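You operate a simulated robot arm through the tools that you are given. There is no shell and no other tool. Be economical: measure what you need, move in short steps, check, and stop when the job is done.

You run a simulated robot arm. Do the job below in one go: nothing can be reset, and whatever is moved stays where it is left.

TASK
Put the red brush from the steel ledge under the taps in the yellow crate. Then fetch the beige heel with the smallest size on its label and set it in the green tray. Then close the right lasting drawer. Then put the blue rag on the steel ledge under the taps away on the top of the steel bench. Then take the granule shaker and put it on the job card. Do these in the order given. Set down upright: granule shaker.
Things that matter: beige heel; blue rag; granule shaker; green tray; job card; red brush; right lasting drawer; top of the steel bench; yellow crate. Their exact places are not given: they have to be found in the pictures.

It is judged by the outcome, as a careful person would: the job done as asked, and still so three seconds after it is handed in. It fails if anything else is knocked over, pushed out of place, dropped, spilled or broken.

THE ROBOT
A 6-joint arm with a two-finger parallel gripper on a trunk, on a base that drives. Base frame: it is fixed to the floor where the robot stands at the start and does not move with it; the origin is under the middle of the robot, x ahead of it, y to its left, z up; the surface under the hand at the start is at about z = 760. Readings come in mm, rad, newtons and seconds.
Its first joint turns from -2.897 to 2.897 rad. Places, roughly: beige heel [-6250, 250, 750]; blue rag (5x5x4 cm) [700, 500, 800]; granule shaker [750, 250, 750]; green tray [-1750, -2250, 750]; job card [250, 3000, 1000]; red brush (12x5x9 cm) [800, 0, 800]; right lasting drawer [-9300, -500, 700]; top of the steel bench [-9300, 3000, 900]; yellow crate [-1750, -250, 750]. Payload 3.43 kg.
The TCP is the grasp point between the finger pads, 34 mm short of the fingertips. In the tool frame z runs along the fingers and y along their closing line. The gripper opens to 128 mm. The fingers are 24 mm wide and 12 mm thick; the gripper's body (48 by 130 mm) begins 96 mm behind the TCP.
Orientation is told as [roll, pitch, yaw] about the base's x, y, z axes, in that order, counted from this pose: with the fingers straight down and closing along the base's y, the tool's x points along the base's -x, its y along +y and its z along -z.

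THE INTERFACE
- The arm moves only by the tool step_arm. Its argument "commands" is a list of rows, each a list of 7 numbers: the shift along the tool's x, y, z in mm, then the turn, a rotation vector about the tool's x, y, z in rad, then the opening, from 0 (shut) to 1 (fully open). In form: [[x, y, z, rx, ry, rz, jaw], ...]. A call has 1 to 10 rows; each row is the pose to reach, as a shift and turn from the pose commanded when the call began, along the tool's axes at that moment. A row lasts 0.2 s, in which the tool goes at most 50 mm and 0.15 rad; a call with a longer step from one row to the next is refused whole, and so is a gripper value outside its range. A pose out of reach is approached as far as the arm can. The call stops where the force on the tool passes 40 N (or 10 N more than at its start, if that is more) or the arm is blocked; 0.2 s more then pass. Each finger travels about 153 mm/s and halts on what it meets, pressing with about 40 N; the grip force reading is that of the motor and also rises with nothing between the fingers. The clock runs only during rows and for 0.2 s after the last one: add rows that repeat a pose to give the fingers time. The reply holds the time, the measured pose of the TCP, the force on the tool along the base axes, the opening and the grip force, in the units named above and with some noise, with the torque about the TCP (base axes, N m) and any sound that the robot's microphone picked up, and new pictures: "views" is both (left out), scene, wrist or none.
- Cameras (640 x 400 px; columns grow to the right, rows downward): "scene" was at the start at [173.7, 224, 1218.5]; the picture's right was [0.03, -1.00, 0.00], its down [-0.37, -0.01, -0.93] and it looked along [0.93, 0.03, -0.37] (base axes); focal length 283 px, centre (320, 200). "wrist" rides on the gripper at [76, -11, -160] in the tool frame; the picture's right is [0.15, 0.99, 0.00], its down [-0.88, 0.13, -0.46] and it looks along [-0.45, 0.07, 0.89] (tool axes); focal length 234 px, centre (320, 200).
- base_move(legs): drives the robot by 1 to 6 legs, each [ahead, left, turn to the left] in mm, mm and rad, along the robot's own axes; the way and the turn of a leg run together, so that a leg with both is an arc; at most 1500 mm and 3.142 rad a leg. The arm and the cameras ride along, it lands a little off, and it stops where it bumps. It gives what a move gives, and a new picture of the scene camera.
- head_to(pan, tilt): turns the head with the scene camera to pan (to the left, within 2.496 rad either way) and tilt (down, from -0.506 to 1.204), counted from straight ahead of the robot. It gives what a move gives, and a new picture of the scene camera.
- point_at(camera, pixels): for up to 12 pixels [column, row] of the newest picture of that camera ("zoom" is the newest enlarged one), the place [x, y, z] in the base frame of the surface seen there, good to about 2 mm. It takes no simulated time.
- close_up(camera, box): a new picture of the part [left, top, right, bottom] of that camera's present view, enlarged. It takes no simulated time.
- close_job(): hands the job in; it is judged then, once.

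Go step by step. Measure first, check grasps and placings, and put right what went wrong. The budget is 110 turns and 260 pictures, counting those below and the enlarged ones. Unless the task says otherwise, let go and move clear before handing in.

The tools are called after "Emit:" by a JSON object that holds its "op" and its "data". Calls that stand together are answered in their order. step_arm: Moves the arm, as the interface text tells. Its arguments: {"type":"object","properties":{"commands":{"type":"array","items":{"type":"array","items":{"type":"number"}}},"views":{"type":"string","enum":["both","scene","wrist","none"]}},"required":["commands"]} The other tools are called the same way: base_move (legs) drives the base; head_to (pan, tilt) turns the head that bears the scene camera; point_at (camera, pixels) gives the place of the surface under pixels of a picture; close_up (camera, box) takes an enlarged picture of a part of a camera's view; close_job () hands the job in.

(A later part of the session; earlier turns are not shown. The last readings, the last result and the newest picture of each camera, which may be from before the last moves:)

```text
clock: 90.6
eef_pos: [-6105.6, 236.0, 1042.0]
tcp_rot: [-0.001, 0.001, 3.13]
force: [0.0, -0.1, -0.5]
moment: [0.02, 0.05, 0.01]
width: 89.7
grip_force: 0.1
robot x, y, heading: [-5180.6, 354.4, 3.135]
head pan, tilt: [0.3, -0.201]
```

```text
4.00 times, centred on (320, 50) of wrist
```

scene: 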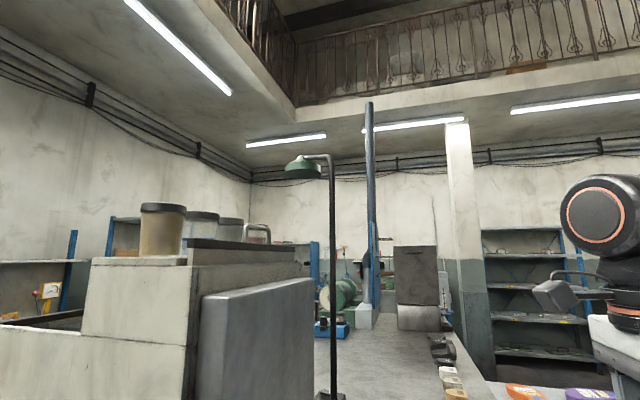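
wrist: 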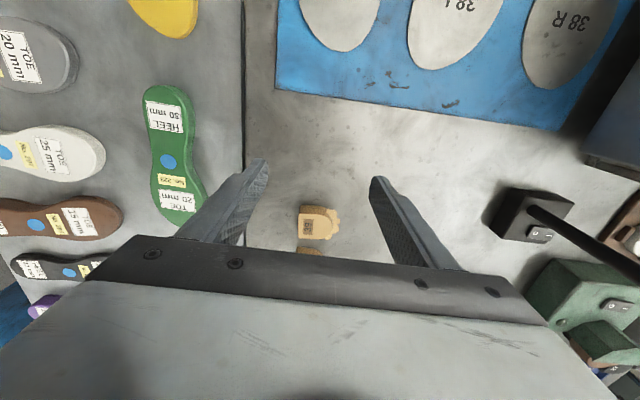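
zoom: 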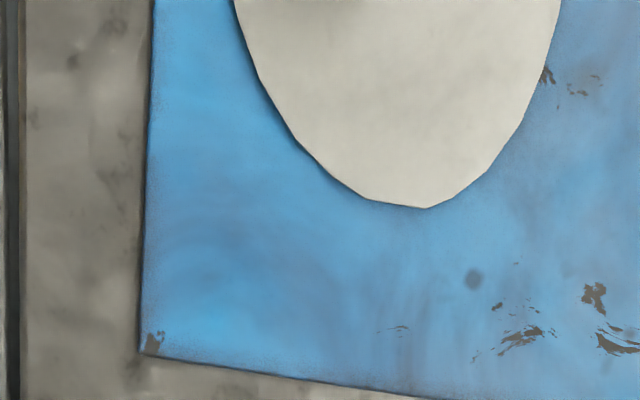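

Camera view's top is toward the robot, so the farther heels hide behind the gripper. Moving about 200 mm further out to see them.

Emit:
{"op": "step_arm", "data": {"commands": [[-45, 0, 0, 0, 0, 0, 0.7], [-90, 0, 0, 0, 0, 0, 0.7], [-135, 0, 0, 0, 0, 0, 0.7], [-180, 0, 0, 0, 0, 0, 0.7], [-210, 0, 0, 0, 0, 0, 0.7]], "views": "wrist"}}

Emit:
{"op": "close_up", "data": {"camera": "wrist", "box": [272, 110, 368, 170]}}

Emit:
{"op": "close_up", "data": {"camera": "wrist", "box": [272, 170, 400, 250]}}

```text
clock: 92.0
eef_pos: [-6249.3, 290.7, 1022.3]
tcp_rot: [0.006, -0.024, 3.106]
force: [0.7, -0.1, -0.2]
moment: [0.01, -0.01, 0.01]
width: 89.4
grip_force: 0.0
out of reach, approached as far as the arm can: row 3, 4, 5
robot x, y, heading: [-5180.9, 369.4, 3.117]
head pan, tilt: [0.3, -0.201]
stopped in row 5: the arm was blocked; the commanded pose is now the measured one
```

wrist: 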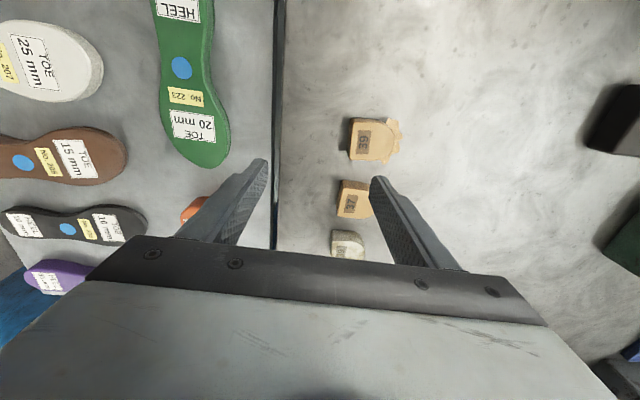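

```text
6.67 times, centred on (320, 140) of wrist
```

zoom: 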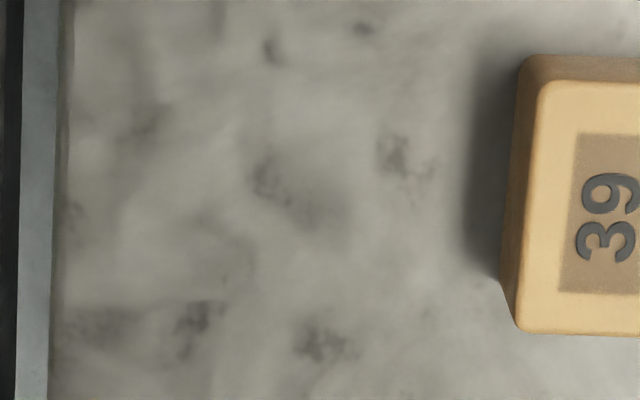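

```text
5.00 times, centred on (336, 210) of wrist
```

zoom: 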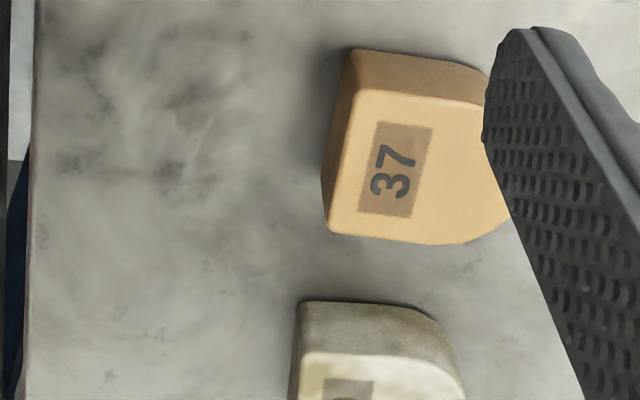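

Labels read 39 (nearest, −6230) and 37 (second, −6306). Reach was short, so I'll creep the base forward 50 mm and look at the third one too.

Emit:
{"op": "base_move", "data": {"legs": [[50, 0, 0.02]]}}

Emit:
{"op": "step_arm", "data": {"commands": [[0, 0, 0, 0, 0, 0, 0.7]], "views": "wrist"}}

Emit:
{"op": "close_up", "data": {"camera": "wrist", "box": [300, 90, 460, 250]}}

```text
clock: 92.8
eef_pos: [-6247.6, 284.6, 1042.5]
tcp_rot: [0.009, -0.047, 3.115]
force: [0.2, -0.1, -0.7]
moment: [-0.03, -0.02, 0.01]
width: 89.4
grip_force: 0.1
robot x, y, heading: [-5193.2, 371.0, 3.121]
head pan, tilt: [0.3, -0.201]
stopped in leg 1: the robot was blocked; the commanded pose is now the measured one
```

scene: 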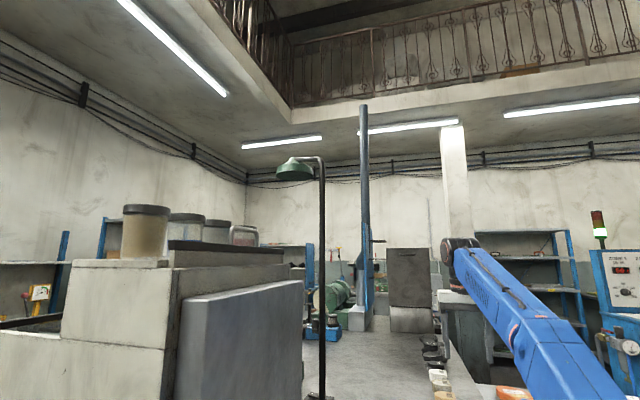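

```text
clock: 93.2
eef_pos: [-6249.7, 284.2, 1041.9]
tcp_rot: [0.008, -0.045, 3.116]
force: [0.1, 0.0, 0.0]
moment: [0.01, 0.02, 0.0]
width: 89.4
grip_force: 0.1
robot x, y, heading: [-5192.0, 366.6, 3.119]
head pan, tilt: [0.3, -0.201]
```

wrist: 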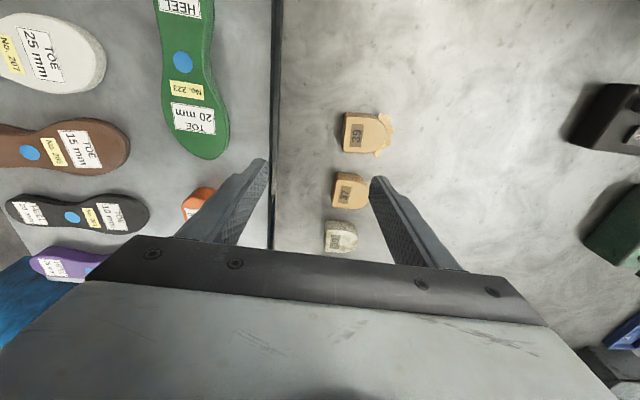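

```text
2.50 times, centred on (380, 170) of wrist
```

zoom: 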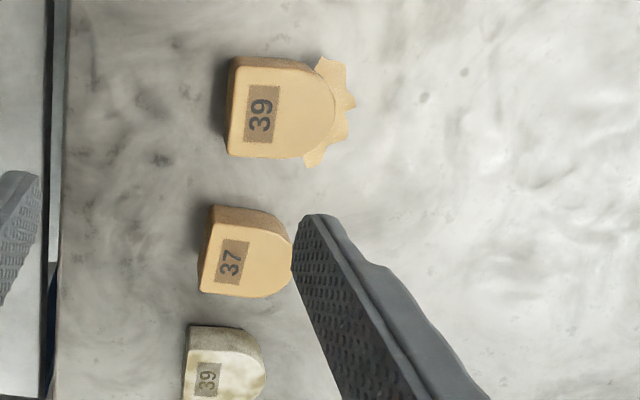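

The third is a mottled grey 39, so the beige 37 (second) is the one. Base is against its limit here; I'll re-measure the heel from the wrist view and check around my base front.

Emit:
{"op": "point_at", "data": {"camera": "wrist", "pixels": [[350, 190], [337, 176], [333, 205], [365, 190], [350, 175], [352, 208], [276, 120], [365, 135], [341, 232], [272, 200]]}}

Emit:
{"op": "head_to", "data": {"pan": 0.0, "tilt": 0.95}}

```text
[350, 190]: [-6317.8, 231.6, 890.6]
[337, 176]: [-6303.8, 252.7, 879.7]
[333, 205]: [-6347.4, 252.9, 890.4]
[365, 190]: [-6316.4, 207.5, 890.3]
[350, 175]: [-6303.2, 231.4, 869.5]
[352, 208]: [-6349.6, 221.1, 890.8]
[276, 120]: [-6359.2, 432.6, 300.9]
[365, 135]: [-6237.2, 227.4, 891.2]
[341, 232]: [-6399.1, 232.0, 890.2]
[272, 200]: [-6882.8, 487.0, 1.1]
```

```text
clock: 94.6
eef_pos: [-6248.3, 284.1, 1042.6]
tcp_rot: [0.009, -0.044, 3.114]
force: [0.9, -0.1, -0.2]
moment: [-0.01, 0.0, -0.01]
width: 89.8
grip_force: 0.0
robot x, y, heading: [-5192.5, 373.0, 3.12]
head pan, tilt: [0.0, 0.949]
```

scene: 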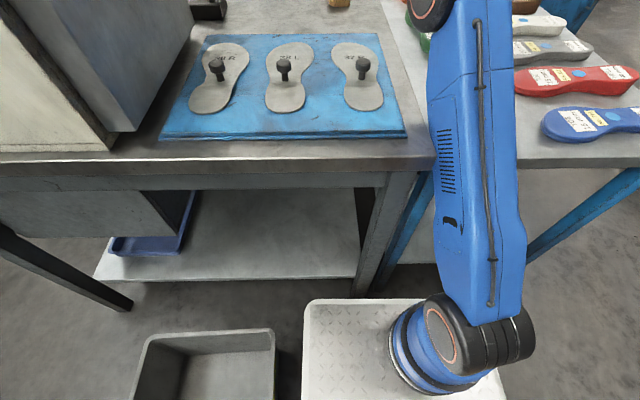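

The upper arm leans close to the bench edge near (430,160) — likely what blocked it. Measuring clearance.

Emit:
{"op": "point_at", "data": {"camera": "scene", "pixels": [[440, 158], [436, 120], [480, 60], [480, 280], [440, 340], [400, 330], [425, 158], [520, 155], [310, 305], [430, 15], [535, 160], [275, 345]]}}

```text
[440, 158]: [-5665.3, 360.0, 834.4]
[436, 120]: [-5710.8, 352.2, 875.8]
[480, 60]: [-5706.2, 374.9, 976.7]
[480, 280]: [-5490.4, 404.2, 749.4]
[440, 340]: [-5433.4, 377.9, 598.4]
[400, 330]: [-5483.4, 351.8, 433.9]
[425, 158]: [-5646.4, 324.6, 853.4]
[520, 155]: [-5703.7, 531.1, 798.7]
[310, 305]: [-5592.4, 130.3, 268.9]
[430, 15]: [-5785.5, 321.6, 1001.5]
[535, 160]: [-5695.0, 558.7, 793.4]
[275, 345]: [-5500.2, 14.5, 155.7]
```

The upper arm is touching near the side-table edge. I'll retract the arm first, then nose the base forward with it folded.

Emit:
{"op": "step_arm", "data": {"commands": [[20, 0, -30, 0, 0, 0, 0.7], [60, 0, -60, 0, 0, 0, 0.7], [105, 0, -90, 0, 0, 0, 0.7], [150, 0, -110, 0, 0, 0, 0.7], [195, 0, -120, 0, 0, 0, 0.7], [240, 0, -120, 0, 0, 0, 0.7], [285, 0, -120, 0, 0, 0, 0.7], [330, 0, -120, 0, 0, 0, 0.7], [380, 0, -120, 0, 0, 0, 0.7]], "views": "scene"}}

Emit:
{"op": "point_at", "data": {"camera": "scene", "pixels": [[310, 303], [250, 172], [480, 170], [430, 170], [360, 250], [405, 300]]}}

```text
refused: row 3 steps farther than a row can; nothing moved
```

```text
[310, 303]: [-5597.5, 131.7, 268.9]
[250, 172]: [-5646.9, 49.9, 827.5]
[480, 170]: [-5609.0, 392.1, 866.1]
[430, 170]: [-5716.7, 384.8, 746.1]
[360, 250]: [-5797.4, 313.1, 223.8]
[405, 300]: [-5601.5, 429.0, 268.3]
```

Emit:
{"op": "step_arm", "data": {"commands": [[15, 0, -30, 0, 0, 0, 0.7], [45, 0, -65, 0, 0, 0, 0.7], [80, 0, -95, 0, 0, 0, 0.7], [120, 0, -115, 0, 0, 0, 0.7], [165, 0, -120, 0, 0, 0, 0.7], [210, 0, -120, 0, 0, 0, 0.7], [255, 0, -120, 0, 0, 0, 0.7], [300, 0, -120, 0, 0, 0, 0.7], [345, 0, -120, 0, 0, 0, 0.7]], "views": "scene"}}

Emit:
{"op": "point_at", "data": {"camera": "scene", "pixels": [[310, 303], [420, 170], [435, 165], [500, 160], [430, 190], [450, 250]]}}

```text
clock: 96.6
eef_pos: [-5910.2, 275.9, 1136.6]
tcp_rot: [0.007, -0.032, 3.118]
force: [-1.0, 0.8, -0.6]
moment: [0.0, -0.11, 0.02]
width: 89.8
grip_force: 0.0
out of reach, approached as far as the arm can: row 1, 2, 3, 4
robot x, y, heading: [-5192.0, 373.0, 3.119]
head pan, tilt: [0.0, 0.949]
```

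scene: 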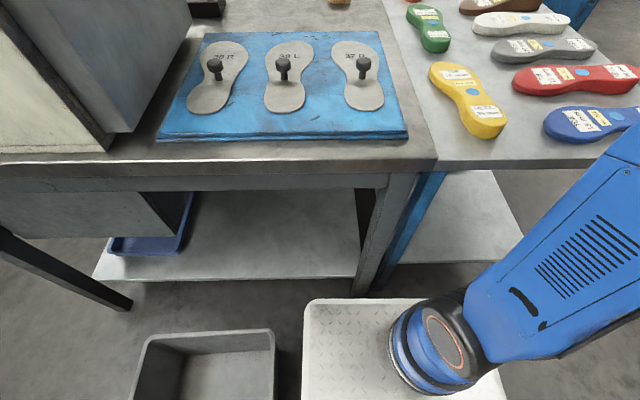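

```text
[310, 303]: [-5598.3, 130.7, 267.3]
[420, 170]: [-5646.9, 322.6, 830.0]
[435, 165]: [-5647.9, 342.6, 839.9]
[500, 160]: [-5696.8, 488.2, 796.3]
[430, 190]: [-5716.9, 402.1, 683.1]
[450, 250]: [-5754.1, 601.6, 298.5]
```

Arm is clear now and the tables haven't moved. Nosing forward 30 mm.

Emit:
{"op": "base_move", "data": {"legs": [[30, 0, 0.01]]}}

Emit:
{"op": "point_at", "data": {"camera": "scene", "pixels": [[310, 303], [420, 170], [500, 160], [380, 303], [445, 345], [410, 370]]}}

```text
clock: 97.4
eef_pos: [-5936.8, 269.0, 1137.0]
tcp_rot: [0.008, -0.035, 3.125]
force: [0.0, -0.7, 0.7]
moment: [-0.02, -0.01, 0.0]
width: 89.4
grip_force: 0.1
robot x, y, heading: [-5222.9, 371.5, 3.131]
head pan, tilt: [0.0, 0.949]
```

scene: 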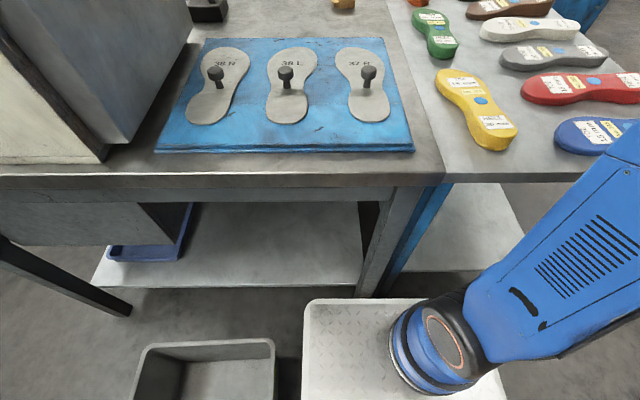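

```text
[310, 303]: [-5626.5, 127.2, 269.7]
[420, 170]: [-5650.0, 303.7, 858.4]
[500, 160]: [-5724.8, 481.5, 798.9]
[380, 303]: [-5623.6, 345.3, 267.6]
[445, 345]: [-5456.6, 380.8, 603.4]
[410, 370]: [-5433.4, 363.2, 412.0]
```

Base now 30 mm closer. Extending over the 37 heel with fingers tilted slightly outward to gain reach.

Emit:
{"op": "step_arm", "data": {"commands": [[-45, 6, 6, 0, -0.03, 0, 0.7], [-90, 12, 14, 0, -0.06, 0, 0.7], [-135, 18, 22, 0, -0.09, 0, 0.7], [-180, 24, 30, 0, -0.12, 0, 0.7], [-225, 30, 40, 0, -0.15, 0, 0.7], [-270, 36, 50, 0, -0.18, 0, 0.7], [-310, 40, 60, 0, -0.21, 0, 0.7], [-350, 43, 75, 0, -0.25, 0, 0.7], [-375, 43, 90, 0, -0.28, 0, 0.7]]}}

```text
clock: 99.4
eef_pos: [-6309.7, 245.0, 1069.1]
tcp_rot: [0.015, -0.321, 3.118]
force: [0.4, 0.3, -0.3]
moment: [0.0, 0.01, -0.03]
width: 89.6
grip_force: 0.1
robot x, y, heading: [-5220.9, 371.0, 3.128]
head pan, tilt: [0.0, 0.949]
```

scene: 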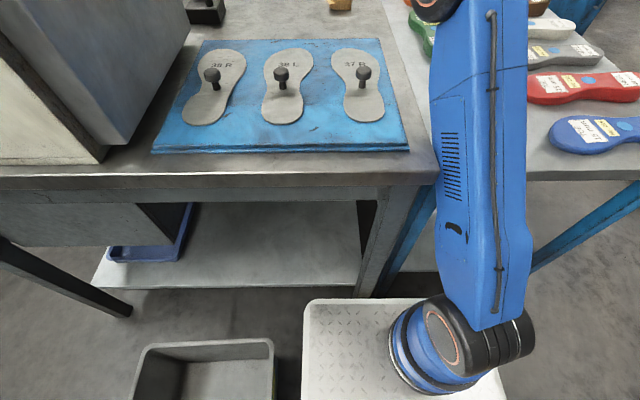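
wrist: 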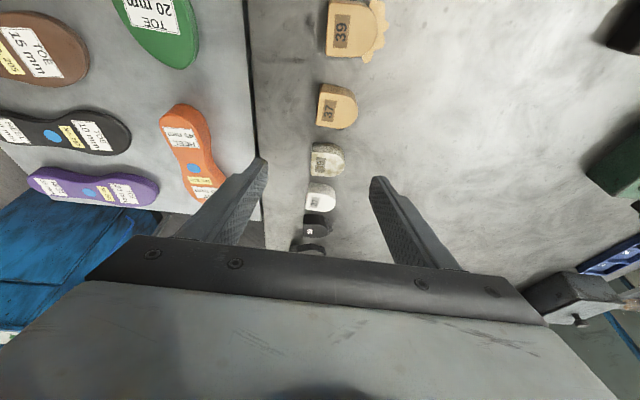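

Good reach now. Descending vertically to the 37 heel at (−6317,229), stopping a bit above to check.

Emit:
{"op": "step_arm", "data": {"commands": [[13, 7, 45, 0, 0, 0, 0.7], [26, 16, 90, 0, 0, 0, 0.7], [36, 16, 125, 0, 0, 0, 0.7]]}}

Emit:
{"op": "head_to", "data": {"pan": 0, "tilt": 0.4}}

Emit:
{"op": "close_up", "data": {"camera": "scene", "box": [270, 100, 430, 220]}}

```text
clock: 100.2
eef_pos: [-6323.9, 214.2, 930.7]
tcp_rot: [0.011, -0.314, 3.124]
force: [0.9, 0.6, 0.2]
moment: [0.03, 0.03, -0.02]
width: 89.5
grip_force: 0.0
robot x, y, heading: [-5227.0, 370.8, 3.131]
head pan, tilt: [0.0, 0.949]
```

scene: 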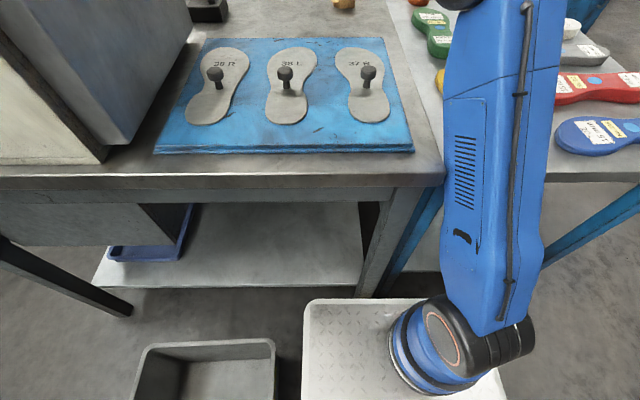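
wrist: 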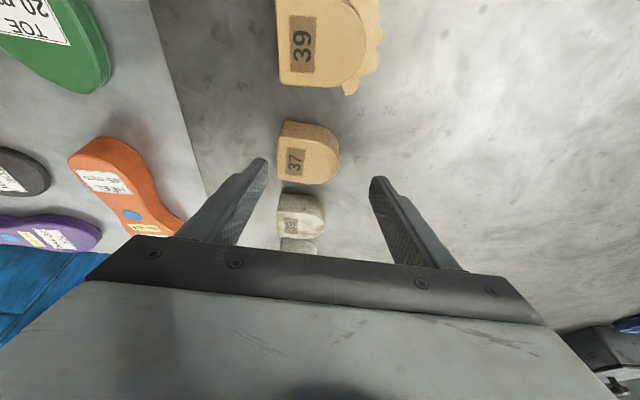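

```text
clock: 101.2
eef_pos: [-6320.9, 214.1, 932.2]
tcp_rot: [0.01, -0.315, 3.124]
force: [-0.6, -1.0, -0.3]
moment: [0.0, 0.0, 0.02]
width: 89.6
grip_force: 0.1
robot x, y, heading: [-5218.7, 367.3, 3.129]
head pan, tilt: [0.0, 0.4]
```

scene: 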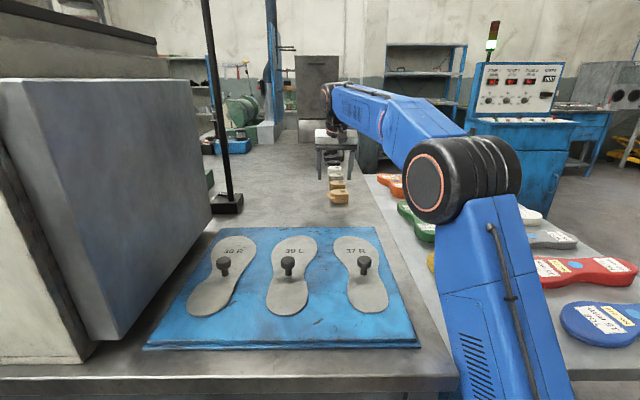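

```text
3.33 times, centred on (350, 160) of scene
```

zoom: 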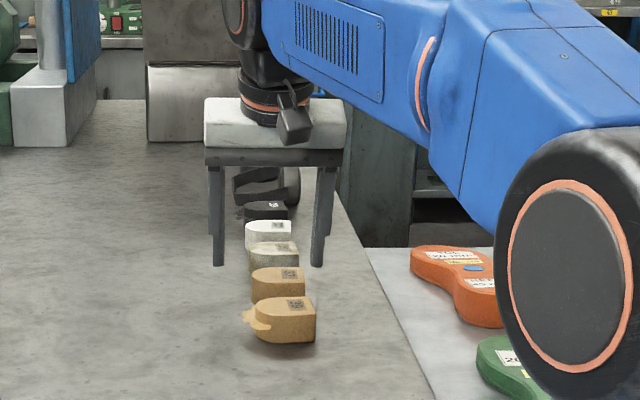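

TCP is ~12 mm too far toward −y. Re-measuring the heel precisely here before the final drop.

Emit:
{"op": "point_at", "data": {"camera": "wrist", "pixels": [[282, 140], [280, 175], [337, 155], [310, 125], [305, 183], [310, 155], [300, 195], [315, 90]]}}

```text
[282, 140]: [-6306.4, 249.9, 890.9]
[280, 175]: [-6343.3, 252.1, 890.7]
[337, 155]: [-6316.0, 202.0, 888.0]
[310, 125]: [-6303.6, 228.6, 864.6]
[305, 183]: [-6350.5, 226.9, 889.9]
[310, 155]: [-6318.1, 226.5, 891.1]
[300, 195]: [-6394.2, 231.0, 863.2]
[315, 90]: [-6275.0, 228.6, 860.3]
```

Final drop to the heel (centre −6327,226) and close.

Emit:
{"op": "step_arm", "data": {"commands": [[2, -12, 0, 0, 0, 0, 0.7], [13, -12, 30, 0, 0, 0, 0.7], [13, -12, 30, 0, 0, 0, 0.5], [13, -12, 30, 0, 0, 0, 0.2], [13, -12, 30, 0, 0, 0, 0.2], [13, -12, 30, 0, 0, 0, 0.0], [13, -12, 30, 0, 0, 0, 0.0]]}}

```text
clock: 102.8
eef_pos: [-6316.3, 227.7, 899.8]
tcp_rot: [0.008, -0.314, 3.125]
force: [0.8, -1.4, 1.2]
moment: [0.01, 0.0, -0.03]
width: 54.5
grip_force: 39.9
robot x, y, heading: [-5220.3, 371.4, 3.13]
head pan, tilt: [0.0, 0.4]
```

scene: 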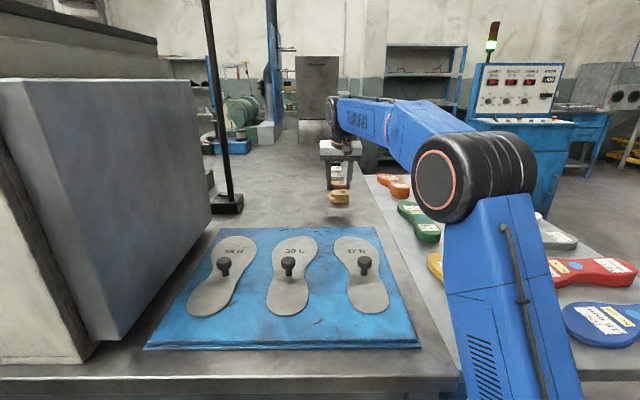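
wrist: 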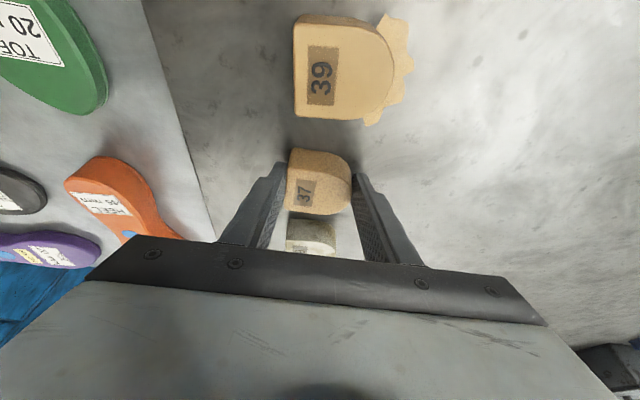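

Gripping at 54.5 mm. Lifting vertically then retracting back toward the robot.

Emit:
{"op": "step_arm", "data": {"commands": [[-6, 0, -20, 0, 0, 0, 0], [-16, 0, -50, 0, 0, 0, 0], [-31, 0, -95, 0, 0, 0, 0], [-47, 0, -140, 0, 0, 0, 0], [-20, 0, -170, 0, 0.03, 0, 0], [20, 0, -190, 0, 0.08, 0, 0], [65, 0, -200, 0, 0.14, 0, 0], [110, 0, -205, 0, 0.2, 0, 0], [155, 0, -200, 0, 0.26, 0, 0], [195, 0, -190, 0, 0.31, 0, 0]]}}

```text
clock: 105.0
eef_pos: [-6070.6, 221.3, 1020.4]
tcp_rot: [0.008, -0.002, 3.127]
force: [-0.2, -0.9, -1.3]
moment: [0.02, -0.05, -0.01]
width: 54.4
grip_force: 40.0
robot x, y, heading: [-5219.0, 374.3, 3.129]
head pan, tilt: [0.0, 0.4]
```

scene: 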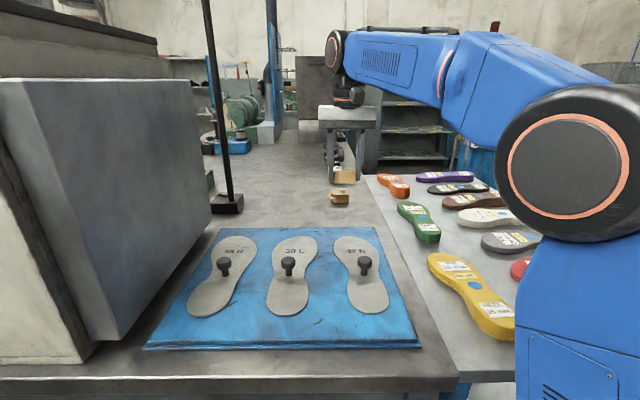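
wrist: 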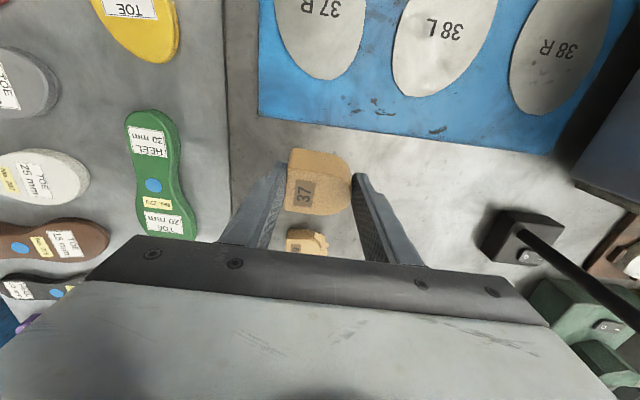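

Heel 37 in hand and clear. Retract the rest, then drive to face the wall bench at the green tray.

Emit:
{"op": "step_arm", "data": {"commands": [[45, 0, -15, 0, 0, 0, 0], [90, -10, -30, 0, 0, 0, 0], [135, -25, -40, 0, 0, 0, 0], [180, -40, -40, 0, 0, 0, 0], [225, -55, -40, 0, 0, 0, 0], [270, -70, -40, 0, 0, 0, 0], [310, -85, -40, 0, 0, 0, 0], [330, -100, -40, 0, 0, 0, 0]], "views": "none"}}

Emit:
{"op": "base_move", "data": {"legs": [[-500, 0, 0], [0, 1490, 0], [0, 0, 1.58], [0, 1470, 0], [0, 1420, 0]]}}

Emit:
{"op": "head_to", "data": {"pan": 0, "tilt": 0.5}}

```text
clock: 106.8
eef_pos: [-5743.9, 319.0, 1060.6]
tcp_rot: [0.007, -0.005, 3.125]
force: [-0.1, -0.3, -0.8]
moment: [0.02, -0.03, 0.0]
width: 54.7
grip_force: 40.2
robot x, y, heading: [-5224.2, 369.1, 3.129]
head pan, tilt: [0.0, 0.4]
```

```text
clock: 134.0
eef_pos: [-1815.7, -1769.0, 1060.0]
tcp_rot: [0.01, -0.004, -1.625]
force: [0.1, -0.4, -1.3]
moment: [0.01, 0.02, 0.0]
width: 54.9
grip_force: 39.9
robot x, y, heading: [-1847.3, -1244.6, -1.623]
head pan, tilt: [0.0, 0.4]
```

scene: 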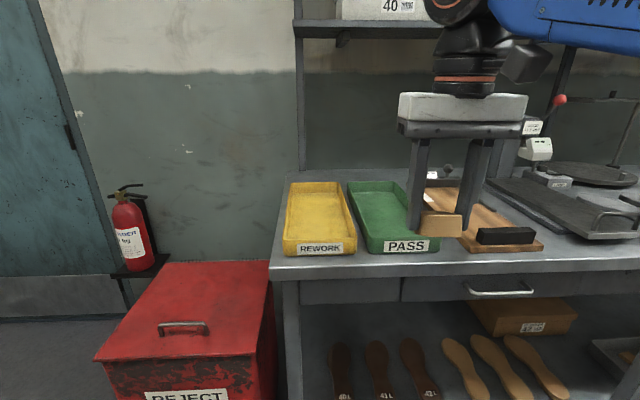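

```text
clock: 134.7
eef_pos: [-1814.2, -1769.3, 1059.5]
tcp_rot: [0.008, -0.004, -1.626]
force: [0.4, 0.3, -0.3]
moment: [-0.01, 0.0, 0.0]
width: 54.6
grip_force: 39.6
robot x, y, heading: [-1850.5, -1244.1, -1.62]
head pan, tilt: [0.0, 0.499]
```

scene: 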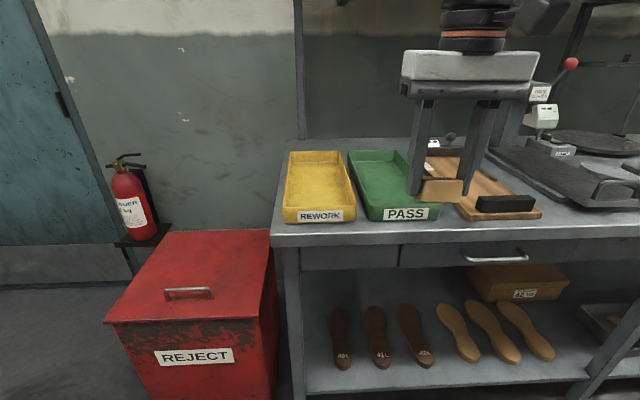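

The green PASS tray is at (390,185). Measuring it, and the shelf overhang will need checking.

Emit:
{"op": "point_at", "data": {"camera": "scene", "pixels": [[375, 185], [390, 155], [355, 160], [370, 215], [440, 205], [405, 150], [360, 190], [385, 195], [420, 190], [300, 130], [380, 100]]}}

Emit:
{"op": "head_to", "data": {"pan": 0.0, "tilt": 0.1}}

```text
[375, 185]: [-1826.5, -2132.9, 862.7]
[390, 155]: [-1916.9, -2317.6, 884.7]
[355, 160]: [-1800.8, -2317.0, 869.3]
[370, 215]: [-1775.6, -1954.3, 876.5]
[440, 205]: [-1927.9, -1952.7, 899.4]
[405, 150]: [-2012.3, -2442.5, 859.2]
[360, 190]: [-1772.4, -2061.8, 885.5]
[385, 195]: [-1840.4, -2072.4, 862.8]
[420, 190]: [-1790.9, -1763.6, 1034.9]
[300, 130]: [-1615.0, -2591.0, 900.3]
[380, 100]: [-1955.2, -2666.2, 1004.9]
```

```text
clock: 135.6
eef_pos: [-1815.7, -1769.7, 1061.1]
tcp_rot: [0.008, -0.005, -1.628]
force: [-0.5, 1.6, 0.4]
moment: [-0.03, 0.01, -0.01]
width: 54.8
grip_force: 39.8
robot x, y, heading: [-1852.3, -1243.3, -1.621]
head pan, tilt: [0.0, 0.099]
```

scene: 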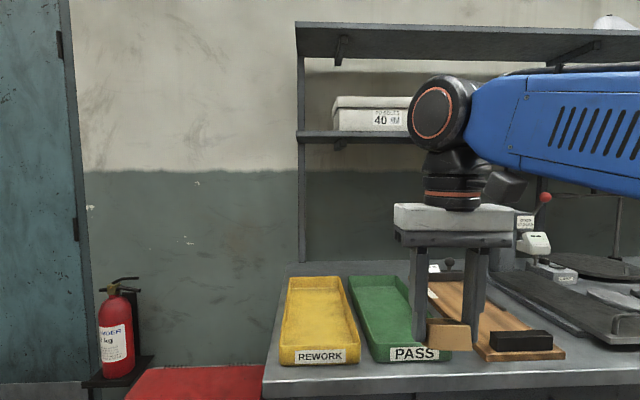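

Tray: x −1765…−1930, y −1955…−2320, floor z 863. Moving over its centre while restoring the pick-up tilt so the heel sits flat.

Emit:
{"op": "step_arm", "data": {"commands": [[-45, -2, 0, 0, -0.04, 0, 0], [-90, -4, 0, 0, -0.08, 0, 0], [-135, -6, 0, 0, -0.12, 0, 0], [-180, -8, 10, 0, -0.16, 0, 0], [-225, -10, 25, 0, -0.2, 0, 0], [-270, -12, 40, 0, -0.25, 0, 0], [-310, -14, 60, 0, -0.28, 0, 0], [-342, -16, 85, 0, -0.31, 0, 0], [-342, -16, 110, 0, -0.31, 0, 0]], "views": "wrist"}}

```text
clock: 137.6
eef_pos: [-1848.2, -2111.9, 952.8]
tcp_rot: [0.009, -0.314, -1.628]
force: [0.1, 0.4, -0.2]
moment: [0.01, -0.02, 0.01]
width: 54.5
grip_force: 40.0
robot x, y, heading: [-1848.5, -1241.1, -1.624]
head pan, tilt: [0.0, 0.099]
```

wrist: 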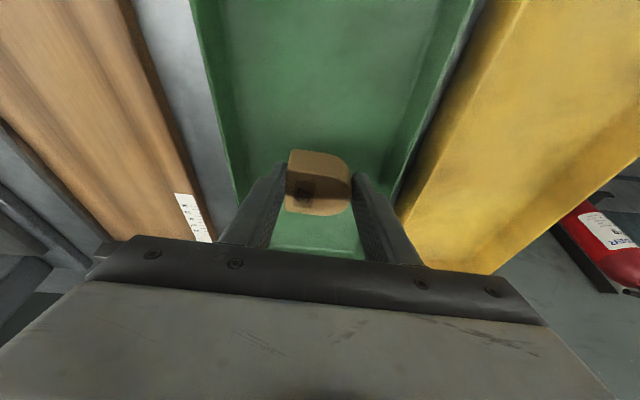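

Centred in the tray. Lowering 50 mm vertically and releasing narrowly.

Emit:
{"op": "step_arm", "data": {"commands": [[8, 0, 24, 0, 0, 0, 0], [13, 0, 40, 0, 0, 0, 0], [16, 0, 48, 0, 0, 0, 0], [16, 0, 49, 0, 0, 0, 0]], "views": "none"}}

Emit:
{"op": "step_arm", "data": {"commands": [[0, 0, 0, 0, 0, 0, 0.5], [0, 0, 0, 0, 0, 0, 0.58], [0, 0, 0, 0, 0, 0, 0.58], [-13, 0, -40, 0, 0, 0, 0.58], [-26, 0, -85, 0, 0, 0, 0.58]], "views": "wrist"}}

```text
clock: 138.6
eef_pos: [-1849.2, -2110.6, 903.0]
tcp_rot: [0.008, -0.319, -1.63]
force: [3.1, 1.7, 37.3]
moment: [-0.16, 0.72, 0.03]
width: 54.5
grip_force: 40.1
robot x, y, heading: [-1847.0, -1244.5, -1.625]
head pan, tilt: [0.0, 0.099]
```

```text
clock: 139.8
eef_pos: [-1848.3, -2110.0, 988.3]
tcp_rot: [0.008, -0.312, -1.628]
force: [0.5, -0.8, 0.0]
moment: [0.03, -0.02, -0.02]
width: 74.2
grip_force: 0.1
robot x, y, heading: [-1848.5, -1246.1, -1.623]
head pan, tilt: [0.0, 0.099]
```

wrist: 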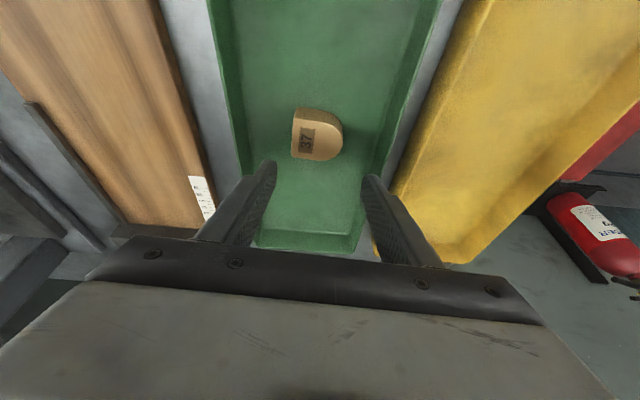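

Heel 37 is in the tray. Retracting, then turning right to face −x and driving down the aisle toward the drawer bench.

Emit:
{"op": "step_arm", "data": {"commands": [[0, 0, -45, 0, 0.04, 0, 0.5], [35, 0, -75, 0, 0.08, 0, 0.3], [75, 0, -90, 0, 0.12, 0, 0.1], [118, 0, -100, 0, 0.16, 0, 0], [160, 0, -105, 0, 0.2, 0, 0], [205, 0, -108, 0, 0.24, 0, 0], [250, 0, -110, 0, 0.28, 0, 0], [295, 0, -110, 0, 0.315, 0, 0], [340, 0, -110, 0, 0.315, 0, 0]], "views": "none"}}

Emit:
{"op": "base_move", "data": {"legs": [[0, 0, -1.52], [1500, 0, 0], [1500, 0, 0], [1200, 0, 0]]}}

Emit:
{"op": "head_to", "data": {"pan": 0.0, "tilt": 0.15}}

```text
clock: 141.8
eef_pos: [-1831.0, -1752.8, 986.4]
tcp_rot: [0.008, 0.002, -1.628]
force: [-0.5, -0.3, 1.0]
moment: [0.07, 0.0, 0.01]
width: 0.4
grip_force: 32.7
robot x, y, heading: [-1848.1, -1243.7, -1.626]
head pan, tilt: [0.0, 0.099]
```

```text
clock: 165.7
eef_pos: [-6574.7, -1265.4, 988.1]
tcp_rot: [0.009, 0.002, 3.131]
force: [-0.3, 0.4, 0.2]
moment: [0.03, 0.01, -0.02]
width: 0.0
grip_force: 33.4
robot x, y, heading: [-6064.0, -1228.5, 3.142]
head pan, tilt: [0.0, 0.099]
```

scene: 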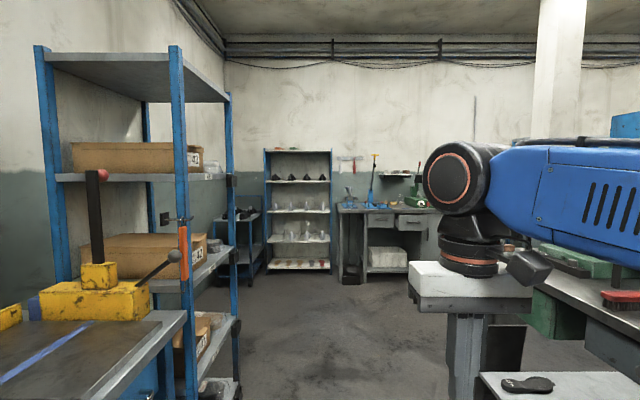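

```text
clock: 166.4
eef_pos: [-6575.2, -1266.3, 986.6]
tcp_rot: [0.01, 0.003, 3.133]
force: [0.1, -0.2, -0.2]
moment: [0.01, 0.04, 0.01]
width: 0.1
grip_force: 32.7
robot x, y, heading: [-6065.9, -1227.5, 3.135]
head pan, tilt: [0.0, 0.15]
```

scene: 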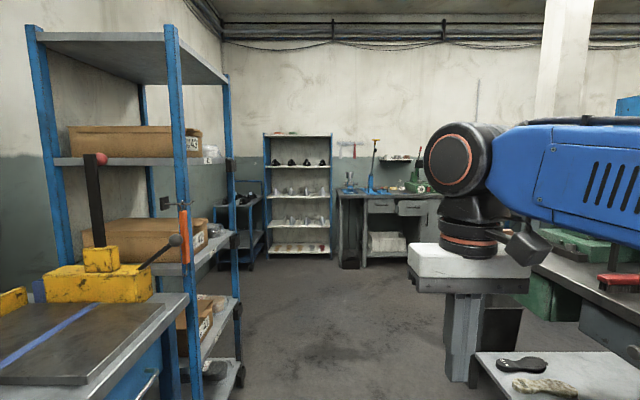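

The far bench has two drawers at (381,206) and (413,208); the right one looks pulled out. Measuring.

Emit:
{"op": "point_at", "data": {"camera": "scene", "pixels": [[381, 208], [381, 212], [412, 202], [412, 212], [398, 214], [372, 195], [345, 200], [360, 260], [225, 240], [240, 370], [330, 270], [430, 300]]}}

Emit:
{"op": "close_up", "data": {"camera": "scene", "box": [320, 150, 450, 275]}}

```text
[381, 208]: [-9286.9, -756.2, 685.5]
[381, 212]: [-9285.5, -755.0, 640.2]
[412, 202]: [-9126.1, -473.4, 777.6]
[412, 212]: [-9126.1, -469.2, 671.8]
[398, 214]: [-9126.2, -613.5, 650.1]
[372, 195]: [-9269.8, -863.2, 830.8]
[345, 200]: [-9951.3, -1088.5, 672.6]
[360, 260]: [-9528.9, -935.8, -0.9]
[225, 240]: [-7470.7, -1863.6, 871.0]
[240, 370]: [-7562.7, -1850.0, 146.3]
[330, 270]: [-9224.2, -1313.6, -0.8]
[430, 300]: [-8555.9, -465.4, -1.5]
```

```text
3.20 times, centred on (385, 212) of scene
```

zoom: 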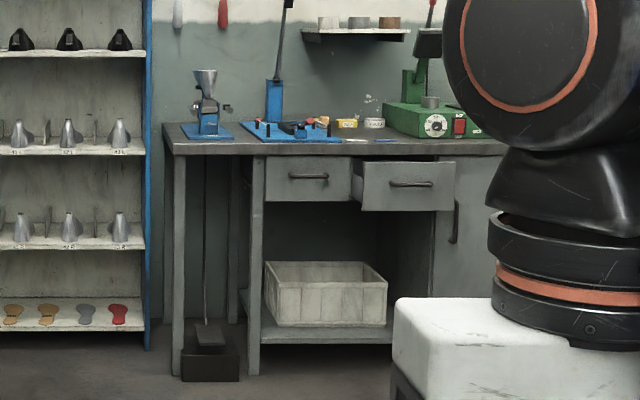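

Right drawer front is at x≈−9126, about 160 mm proud of the closed left one (−9287). Driving on, past the island.

Emit:
{"op": "base_move", "data": {"legs": [[1100, 0, 0], [1100, 0, 0]]}}

Emit:
{"op": "head_to", "data": {"pan": -1.2, "tilt": 0.4}}

```text
clock: 177.2
eef_pos: [-8760.7, -1291.1, 986.8]
tcp_rot: [0.01, 0.002, -3.114]
force: [0.1, 0.9, 0.2]
moment: [-0.01, -0.04, 0.0]
width: 0.4
grip_force: 33.3
robot x, y, heading: [-8256.0, -1235.6, -3.111]
head pan, tilt: [0.0, 0.15]
```

scene: 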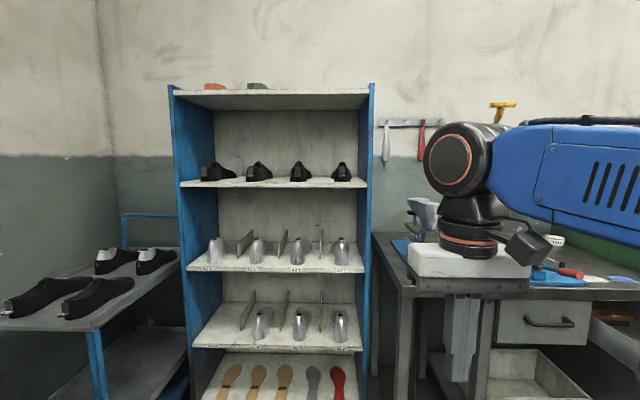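

```text
clock: 178.6
eef_pos: [-8761.7, -1290.2, 987.1]
tcp_rot: [0.01, 0.002, -3.114]
force: [-0.5, -0.3, -0.5]
moment: [-0.02, 0.01, 0.05]
width: 0.0
grip_force: 33.6
robot x, y, heading: [-8254.9, -1233.2, -3.115]
head pan, tilt: [-1.201, 0.4]
```

scene: 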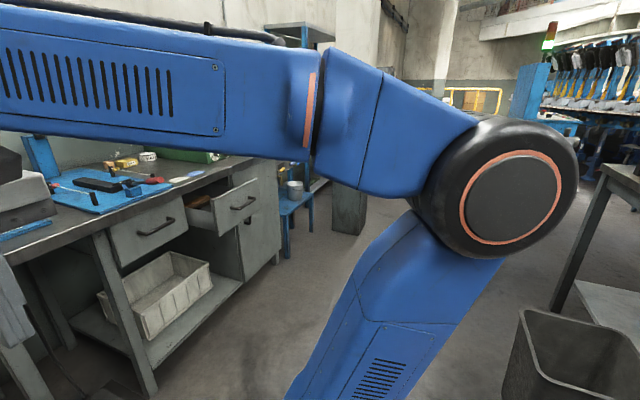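

There's a bin and island end behind-right at (580,340). Measuring these plus the drawer face and handle.

Emit:
{"op": "point_at", "data": {"camera": "scene", "pixels": [[520, 320], [515, 385], [560, 290], [610, 170], [234, 200], [242, 203], [215, 215], [254, 190], [240, 230], [150, 230], [345, 220], [330, 270]]}}

```text
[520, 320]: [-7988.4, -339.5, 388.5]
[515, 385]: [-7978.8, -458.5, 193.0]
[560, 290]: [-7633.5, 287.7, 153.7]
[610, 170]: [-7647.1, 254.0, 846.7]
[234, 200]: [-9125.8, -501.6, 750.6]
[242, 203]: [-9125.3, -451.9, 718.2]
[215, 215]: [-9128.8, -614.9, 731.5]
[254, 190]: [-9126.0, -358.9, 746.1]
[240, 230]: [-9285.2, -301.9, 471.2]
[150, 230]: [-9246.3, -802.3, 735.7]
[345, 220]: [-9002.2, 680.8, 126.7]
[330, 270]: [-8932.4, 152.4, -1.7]
```

Bin reaches x≈−7988, so I go ahead 175 before strafing right in front of the drawer.

Emit:
{"op": "base_move", "data": {"legs": [[175, 0, -0.027], [0, -765, 0]]}}

Emit:
{"op": "head_to", "data": {"pan": 0.0, "tilt": 0.6}}

```text
clock: 183.7
eef_pos: [-8954.2, -549.0, 986.0]
tcp_rot: [0.009, 0.0, -3.116]
force: [0.1, 0.7, 0.8]
moment: [-0.01, 0.01, -0.01]
width: 0.1
grip_force: 33.1
robot x, y, heading: [-8449.1, -490.8, -3.113]
head pan, tilt: [-1.201, 0.4]
```

scene: 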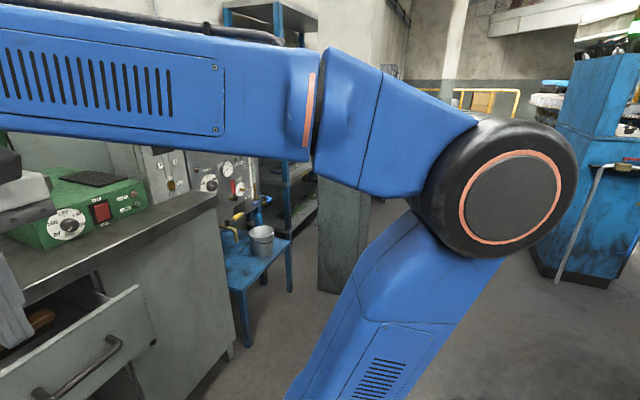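

```text
clock: 185.1
eef_pos: [-8953.8, -550.0, 987.5]
tcp_rot: [0.01, 0.001, -3.116]
force: [0.1, -0.5, 0.6]
moment: [-0.02, 0.02, 0.01]
width: 0.0
grip_force: 33.1
robot x, y, heading: [-8448.4, -495.5, -3.111]
head pan, tilt: [0.0, 0.6]
```

scene: 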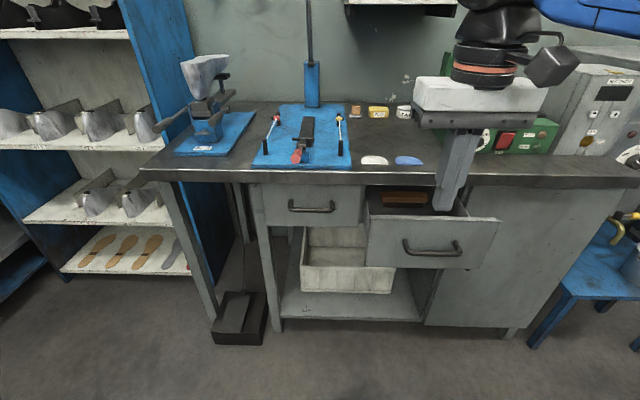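

Drawer face is right ahead. I'll lower while tilting the closed fingers forward (1.2 rad), lined up with y≈−478 below the handle.

Emit:
{"op": "step_arm", "data": {"commands": [[0, -10, 35, 0, -0.15, 0, 0], [0, -20, 70, 0, -0.3, 0, 0], [0, -30, 105, 0, -0.45, 0, 0], [0, -40, 140, 0, -0.6, 0, 0], [0, -50, 175, 0, -0.75, 0, 0], [0, -60, 212, 0, -0.9, 0, 0], [0, -70, 250, 0, -1.05, 0, 0], [0, -75, 288, 0, -1.2, 0, 0]]}}

```text
clock: 186.9
eef_pos: [-8975.4, -498.9, 899.9]
tcp_rot: [0.022, -1.193, -3.138]
force: [0.4, -0.5, -0.8]
moment: [0.0, 0.0, -0.04]
width: 0.2
grip_force: 32.8
out of reach, approached as far as the arm can: row 6, 7, 8
robot x, y, heading: [-8447.1, -490.9, -3.113]
head pan, tilt: [0.0, 0.6]
```

scene: 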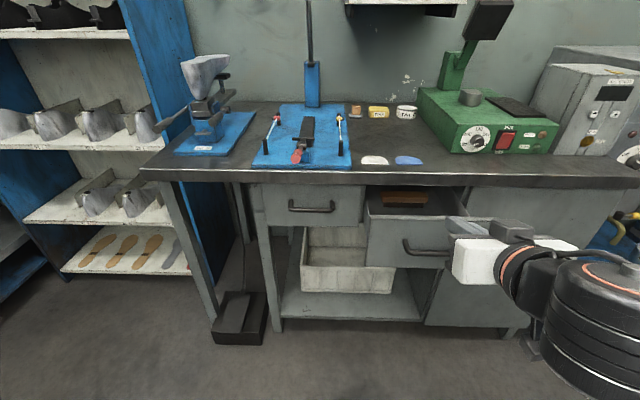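
wrist: 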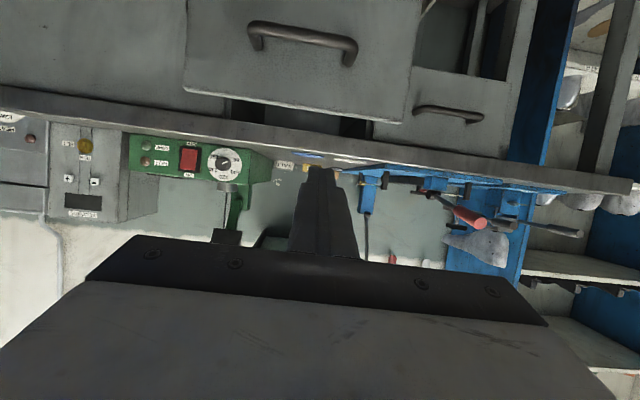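

Too close and low for that tilt; only reached z 900. Moving forward/down with a milder tilt (0.9).

Emit:
{"op": "step_arm", "data": {"commands": [[0, 0, 0, 0, 0.1, 0, 0], [26, -5, 22, 0, 0.2, 0, 0], [52, -10, 44, 0, 0.3, 0, 0], [78, -15, 66, 0, 0.3, 0, 0], [104, -20, 88, 0, 0.3, 0, 0], [130, -20, 110, 0, 0.3, 0, 0], [157, -20, 132, 0, 0.3, 0, 0]]}}

```text
clock: 188.5
eef_pos: [-9087.5, -508.8, 796.2]
tcp_rot: [0.013, -0.895, -3.124]
force: [0.4, 0.1, -0.4]
moment: [0.02, -0.01, 0.0]
width: 0.0
grip_force: 32.9
out of reach, approached as far as the arm can: row 4, 5, 6, 7
robot x, y, heading: [-8451.5, -495.1, -3.113]
head pan, tilt: [0.0, 0.6]
```

scene: 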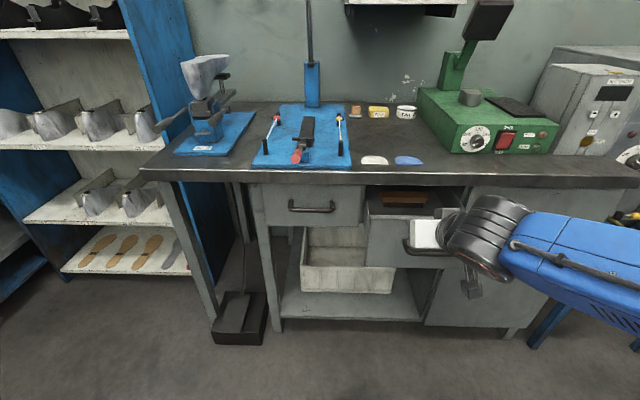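
wrist: 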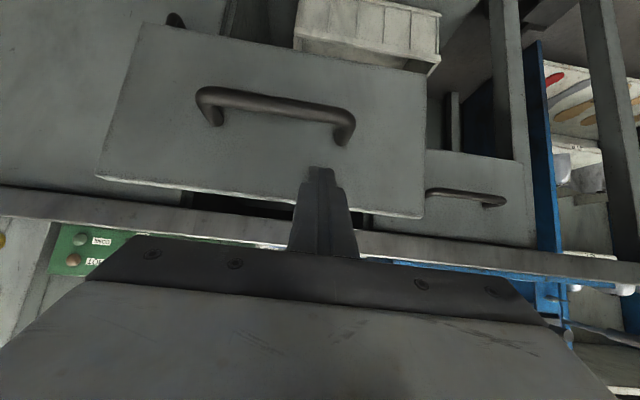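

Fingers got over the drawer's top front but can't go lower at this tilt. Simpler: push on the handle bar with steeper fingers. Measuring the handle.

Emit:
{"op": "point_at", "data": {"camera": "wrist", "pixels": [[275, 102], [205, 95], [350, 120], [240, 98], [130, 110], [400, 180], [120, 178], [420, 212], [250, 210], [250, 222]]}}

```text
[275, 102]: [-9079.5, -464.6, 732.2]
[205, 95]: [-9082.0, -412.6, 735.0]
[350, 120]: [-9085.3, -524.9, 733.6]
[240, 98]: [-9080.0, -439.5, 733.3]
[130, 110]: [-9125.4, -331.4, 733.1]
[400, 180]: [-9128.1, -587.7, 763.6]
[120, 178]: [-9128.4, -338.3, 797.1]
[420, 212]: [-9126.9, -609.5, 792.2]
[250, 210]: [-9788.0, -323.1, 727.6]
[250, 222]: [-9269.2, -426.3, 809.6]
```

Handle bar: y −412…−525, outer face x≈−9080, z≈734. Backing off and steepening the tool.

Emit:
{"op": "step_arm", "data": {"commands": [[18, -10, -30, 0, 0.05, 0, 0], [36, -20, -61, 0, 0.15, 0, 0], [36, -30, -61, 0, 0.29, 0, 0], [36, -40, -61, 0, 0.43, 0, 0], [36, -40, -61, 0, 0.5, 0, 0]], "views": "none"}}

```text
clock: 189.7
eef_pos: [-9016.5, -468.9, 804.8]
tcp_rot: [0.009, -0.399, -3.117]
force: [0.2, 1.3, -0.4]
moment: [0.0, 0.01, 0.01]
width: 0.0
grip_force: 33.2
robot x, y, heading: [-8450.2, -491.9, -3.111]
head pan, tilt: [0.0, 0.6]
```

Lowering 62 mm in front of the handle.

Emit:
{"op": "step_arm", "data": {"commands": [[12, 0, 28, 0, 0, 0, 0], [24, 0, 57, 0, 0, 0, 0], [24, 0, 57, 0, 0, 0, 0]]}}

```text
clock: 190.5
eef_pos: [-9016.8, -468.5, 740.4]
tcp_rot: [0.009, -0.4, -3.119]
force: [0.9, -0.5, -0.2]
moment: [0.02, -0.01, 0.03]
width: 0.4
grip_force: 32.7
robot x, y, heading: [-8451.2, -500.2, -3.108]
head pan, tilt: [0.0, 0.6]
```

scene: 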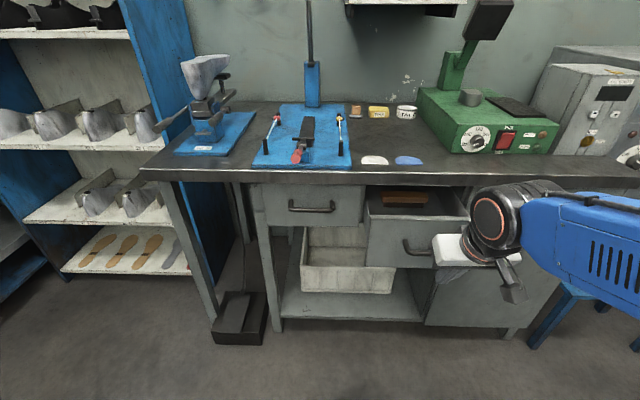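
wrist: 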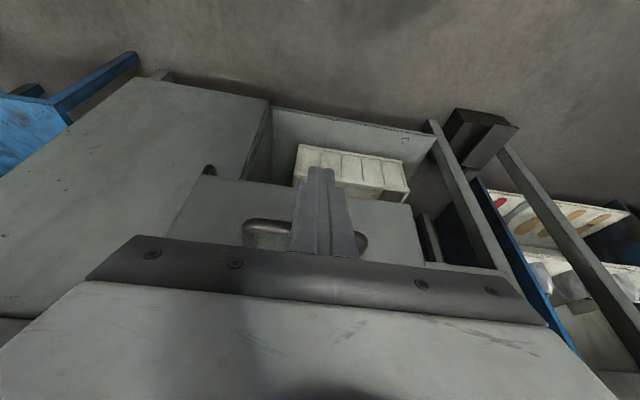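

Finger stands in front of the handle. Pushing straight along −x.

Emit:
{"op": "step_arm", "data": {"commands": [[-28, 0, 12, 0, 0, 0, 0], [-46, 0, 19, 0, 0, 0, 0], [-64, 0, 27, 0, 0, 0, 0], [-83, 0, 35, 0, 0, 0, 0], [-101, 0, 43, 0, 0, 0, 0], [-120, 0, 51, 0, 0, 0, 0], [-138, 0, 58, 0, 0, 0, 0], [-157, 0, 66, 0, 0, 0, 0], [-175, 0, 74, 0, 0, 0, 0], [-184, 0, 78, 0, 0, 0, 0]]}}

```text
clock: 192.7
eef_pos: [-9213.9, -472.7, 742.0]
tcp_rot: [0.01, -0.399, -3.118]
force: [1.0, -0.6, -0.1]
moment: [-0.04, 0.0, -0.02]
width: 0.2
grip_force: 32.8
robot x, y, heading: [-8448.0, -491.1, -3.112]
head pan, tilt: [0.0, 0.6]
```

scene: 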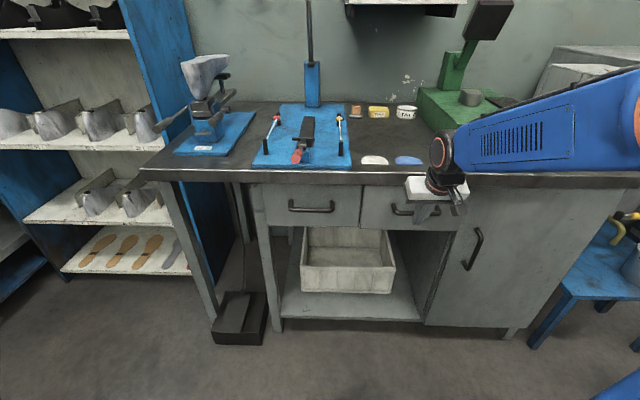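
wrist: 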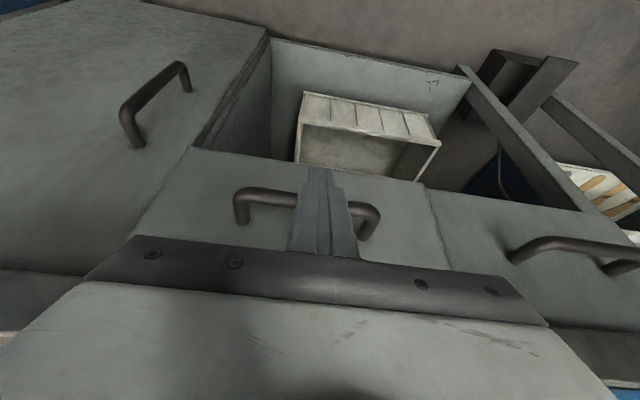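

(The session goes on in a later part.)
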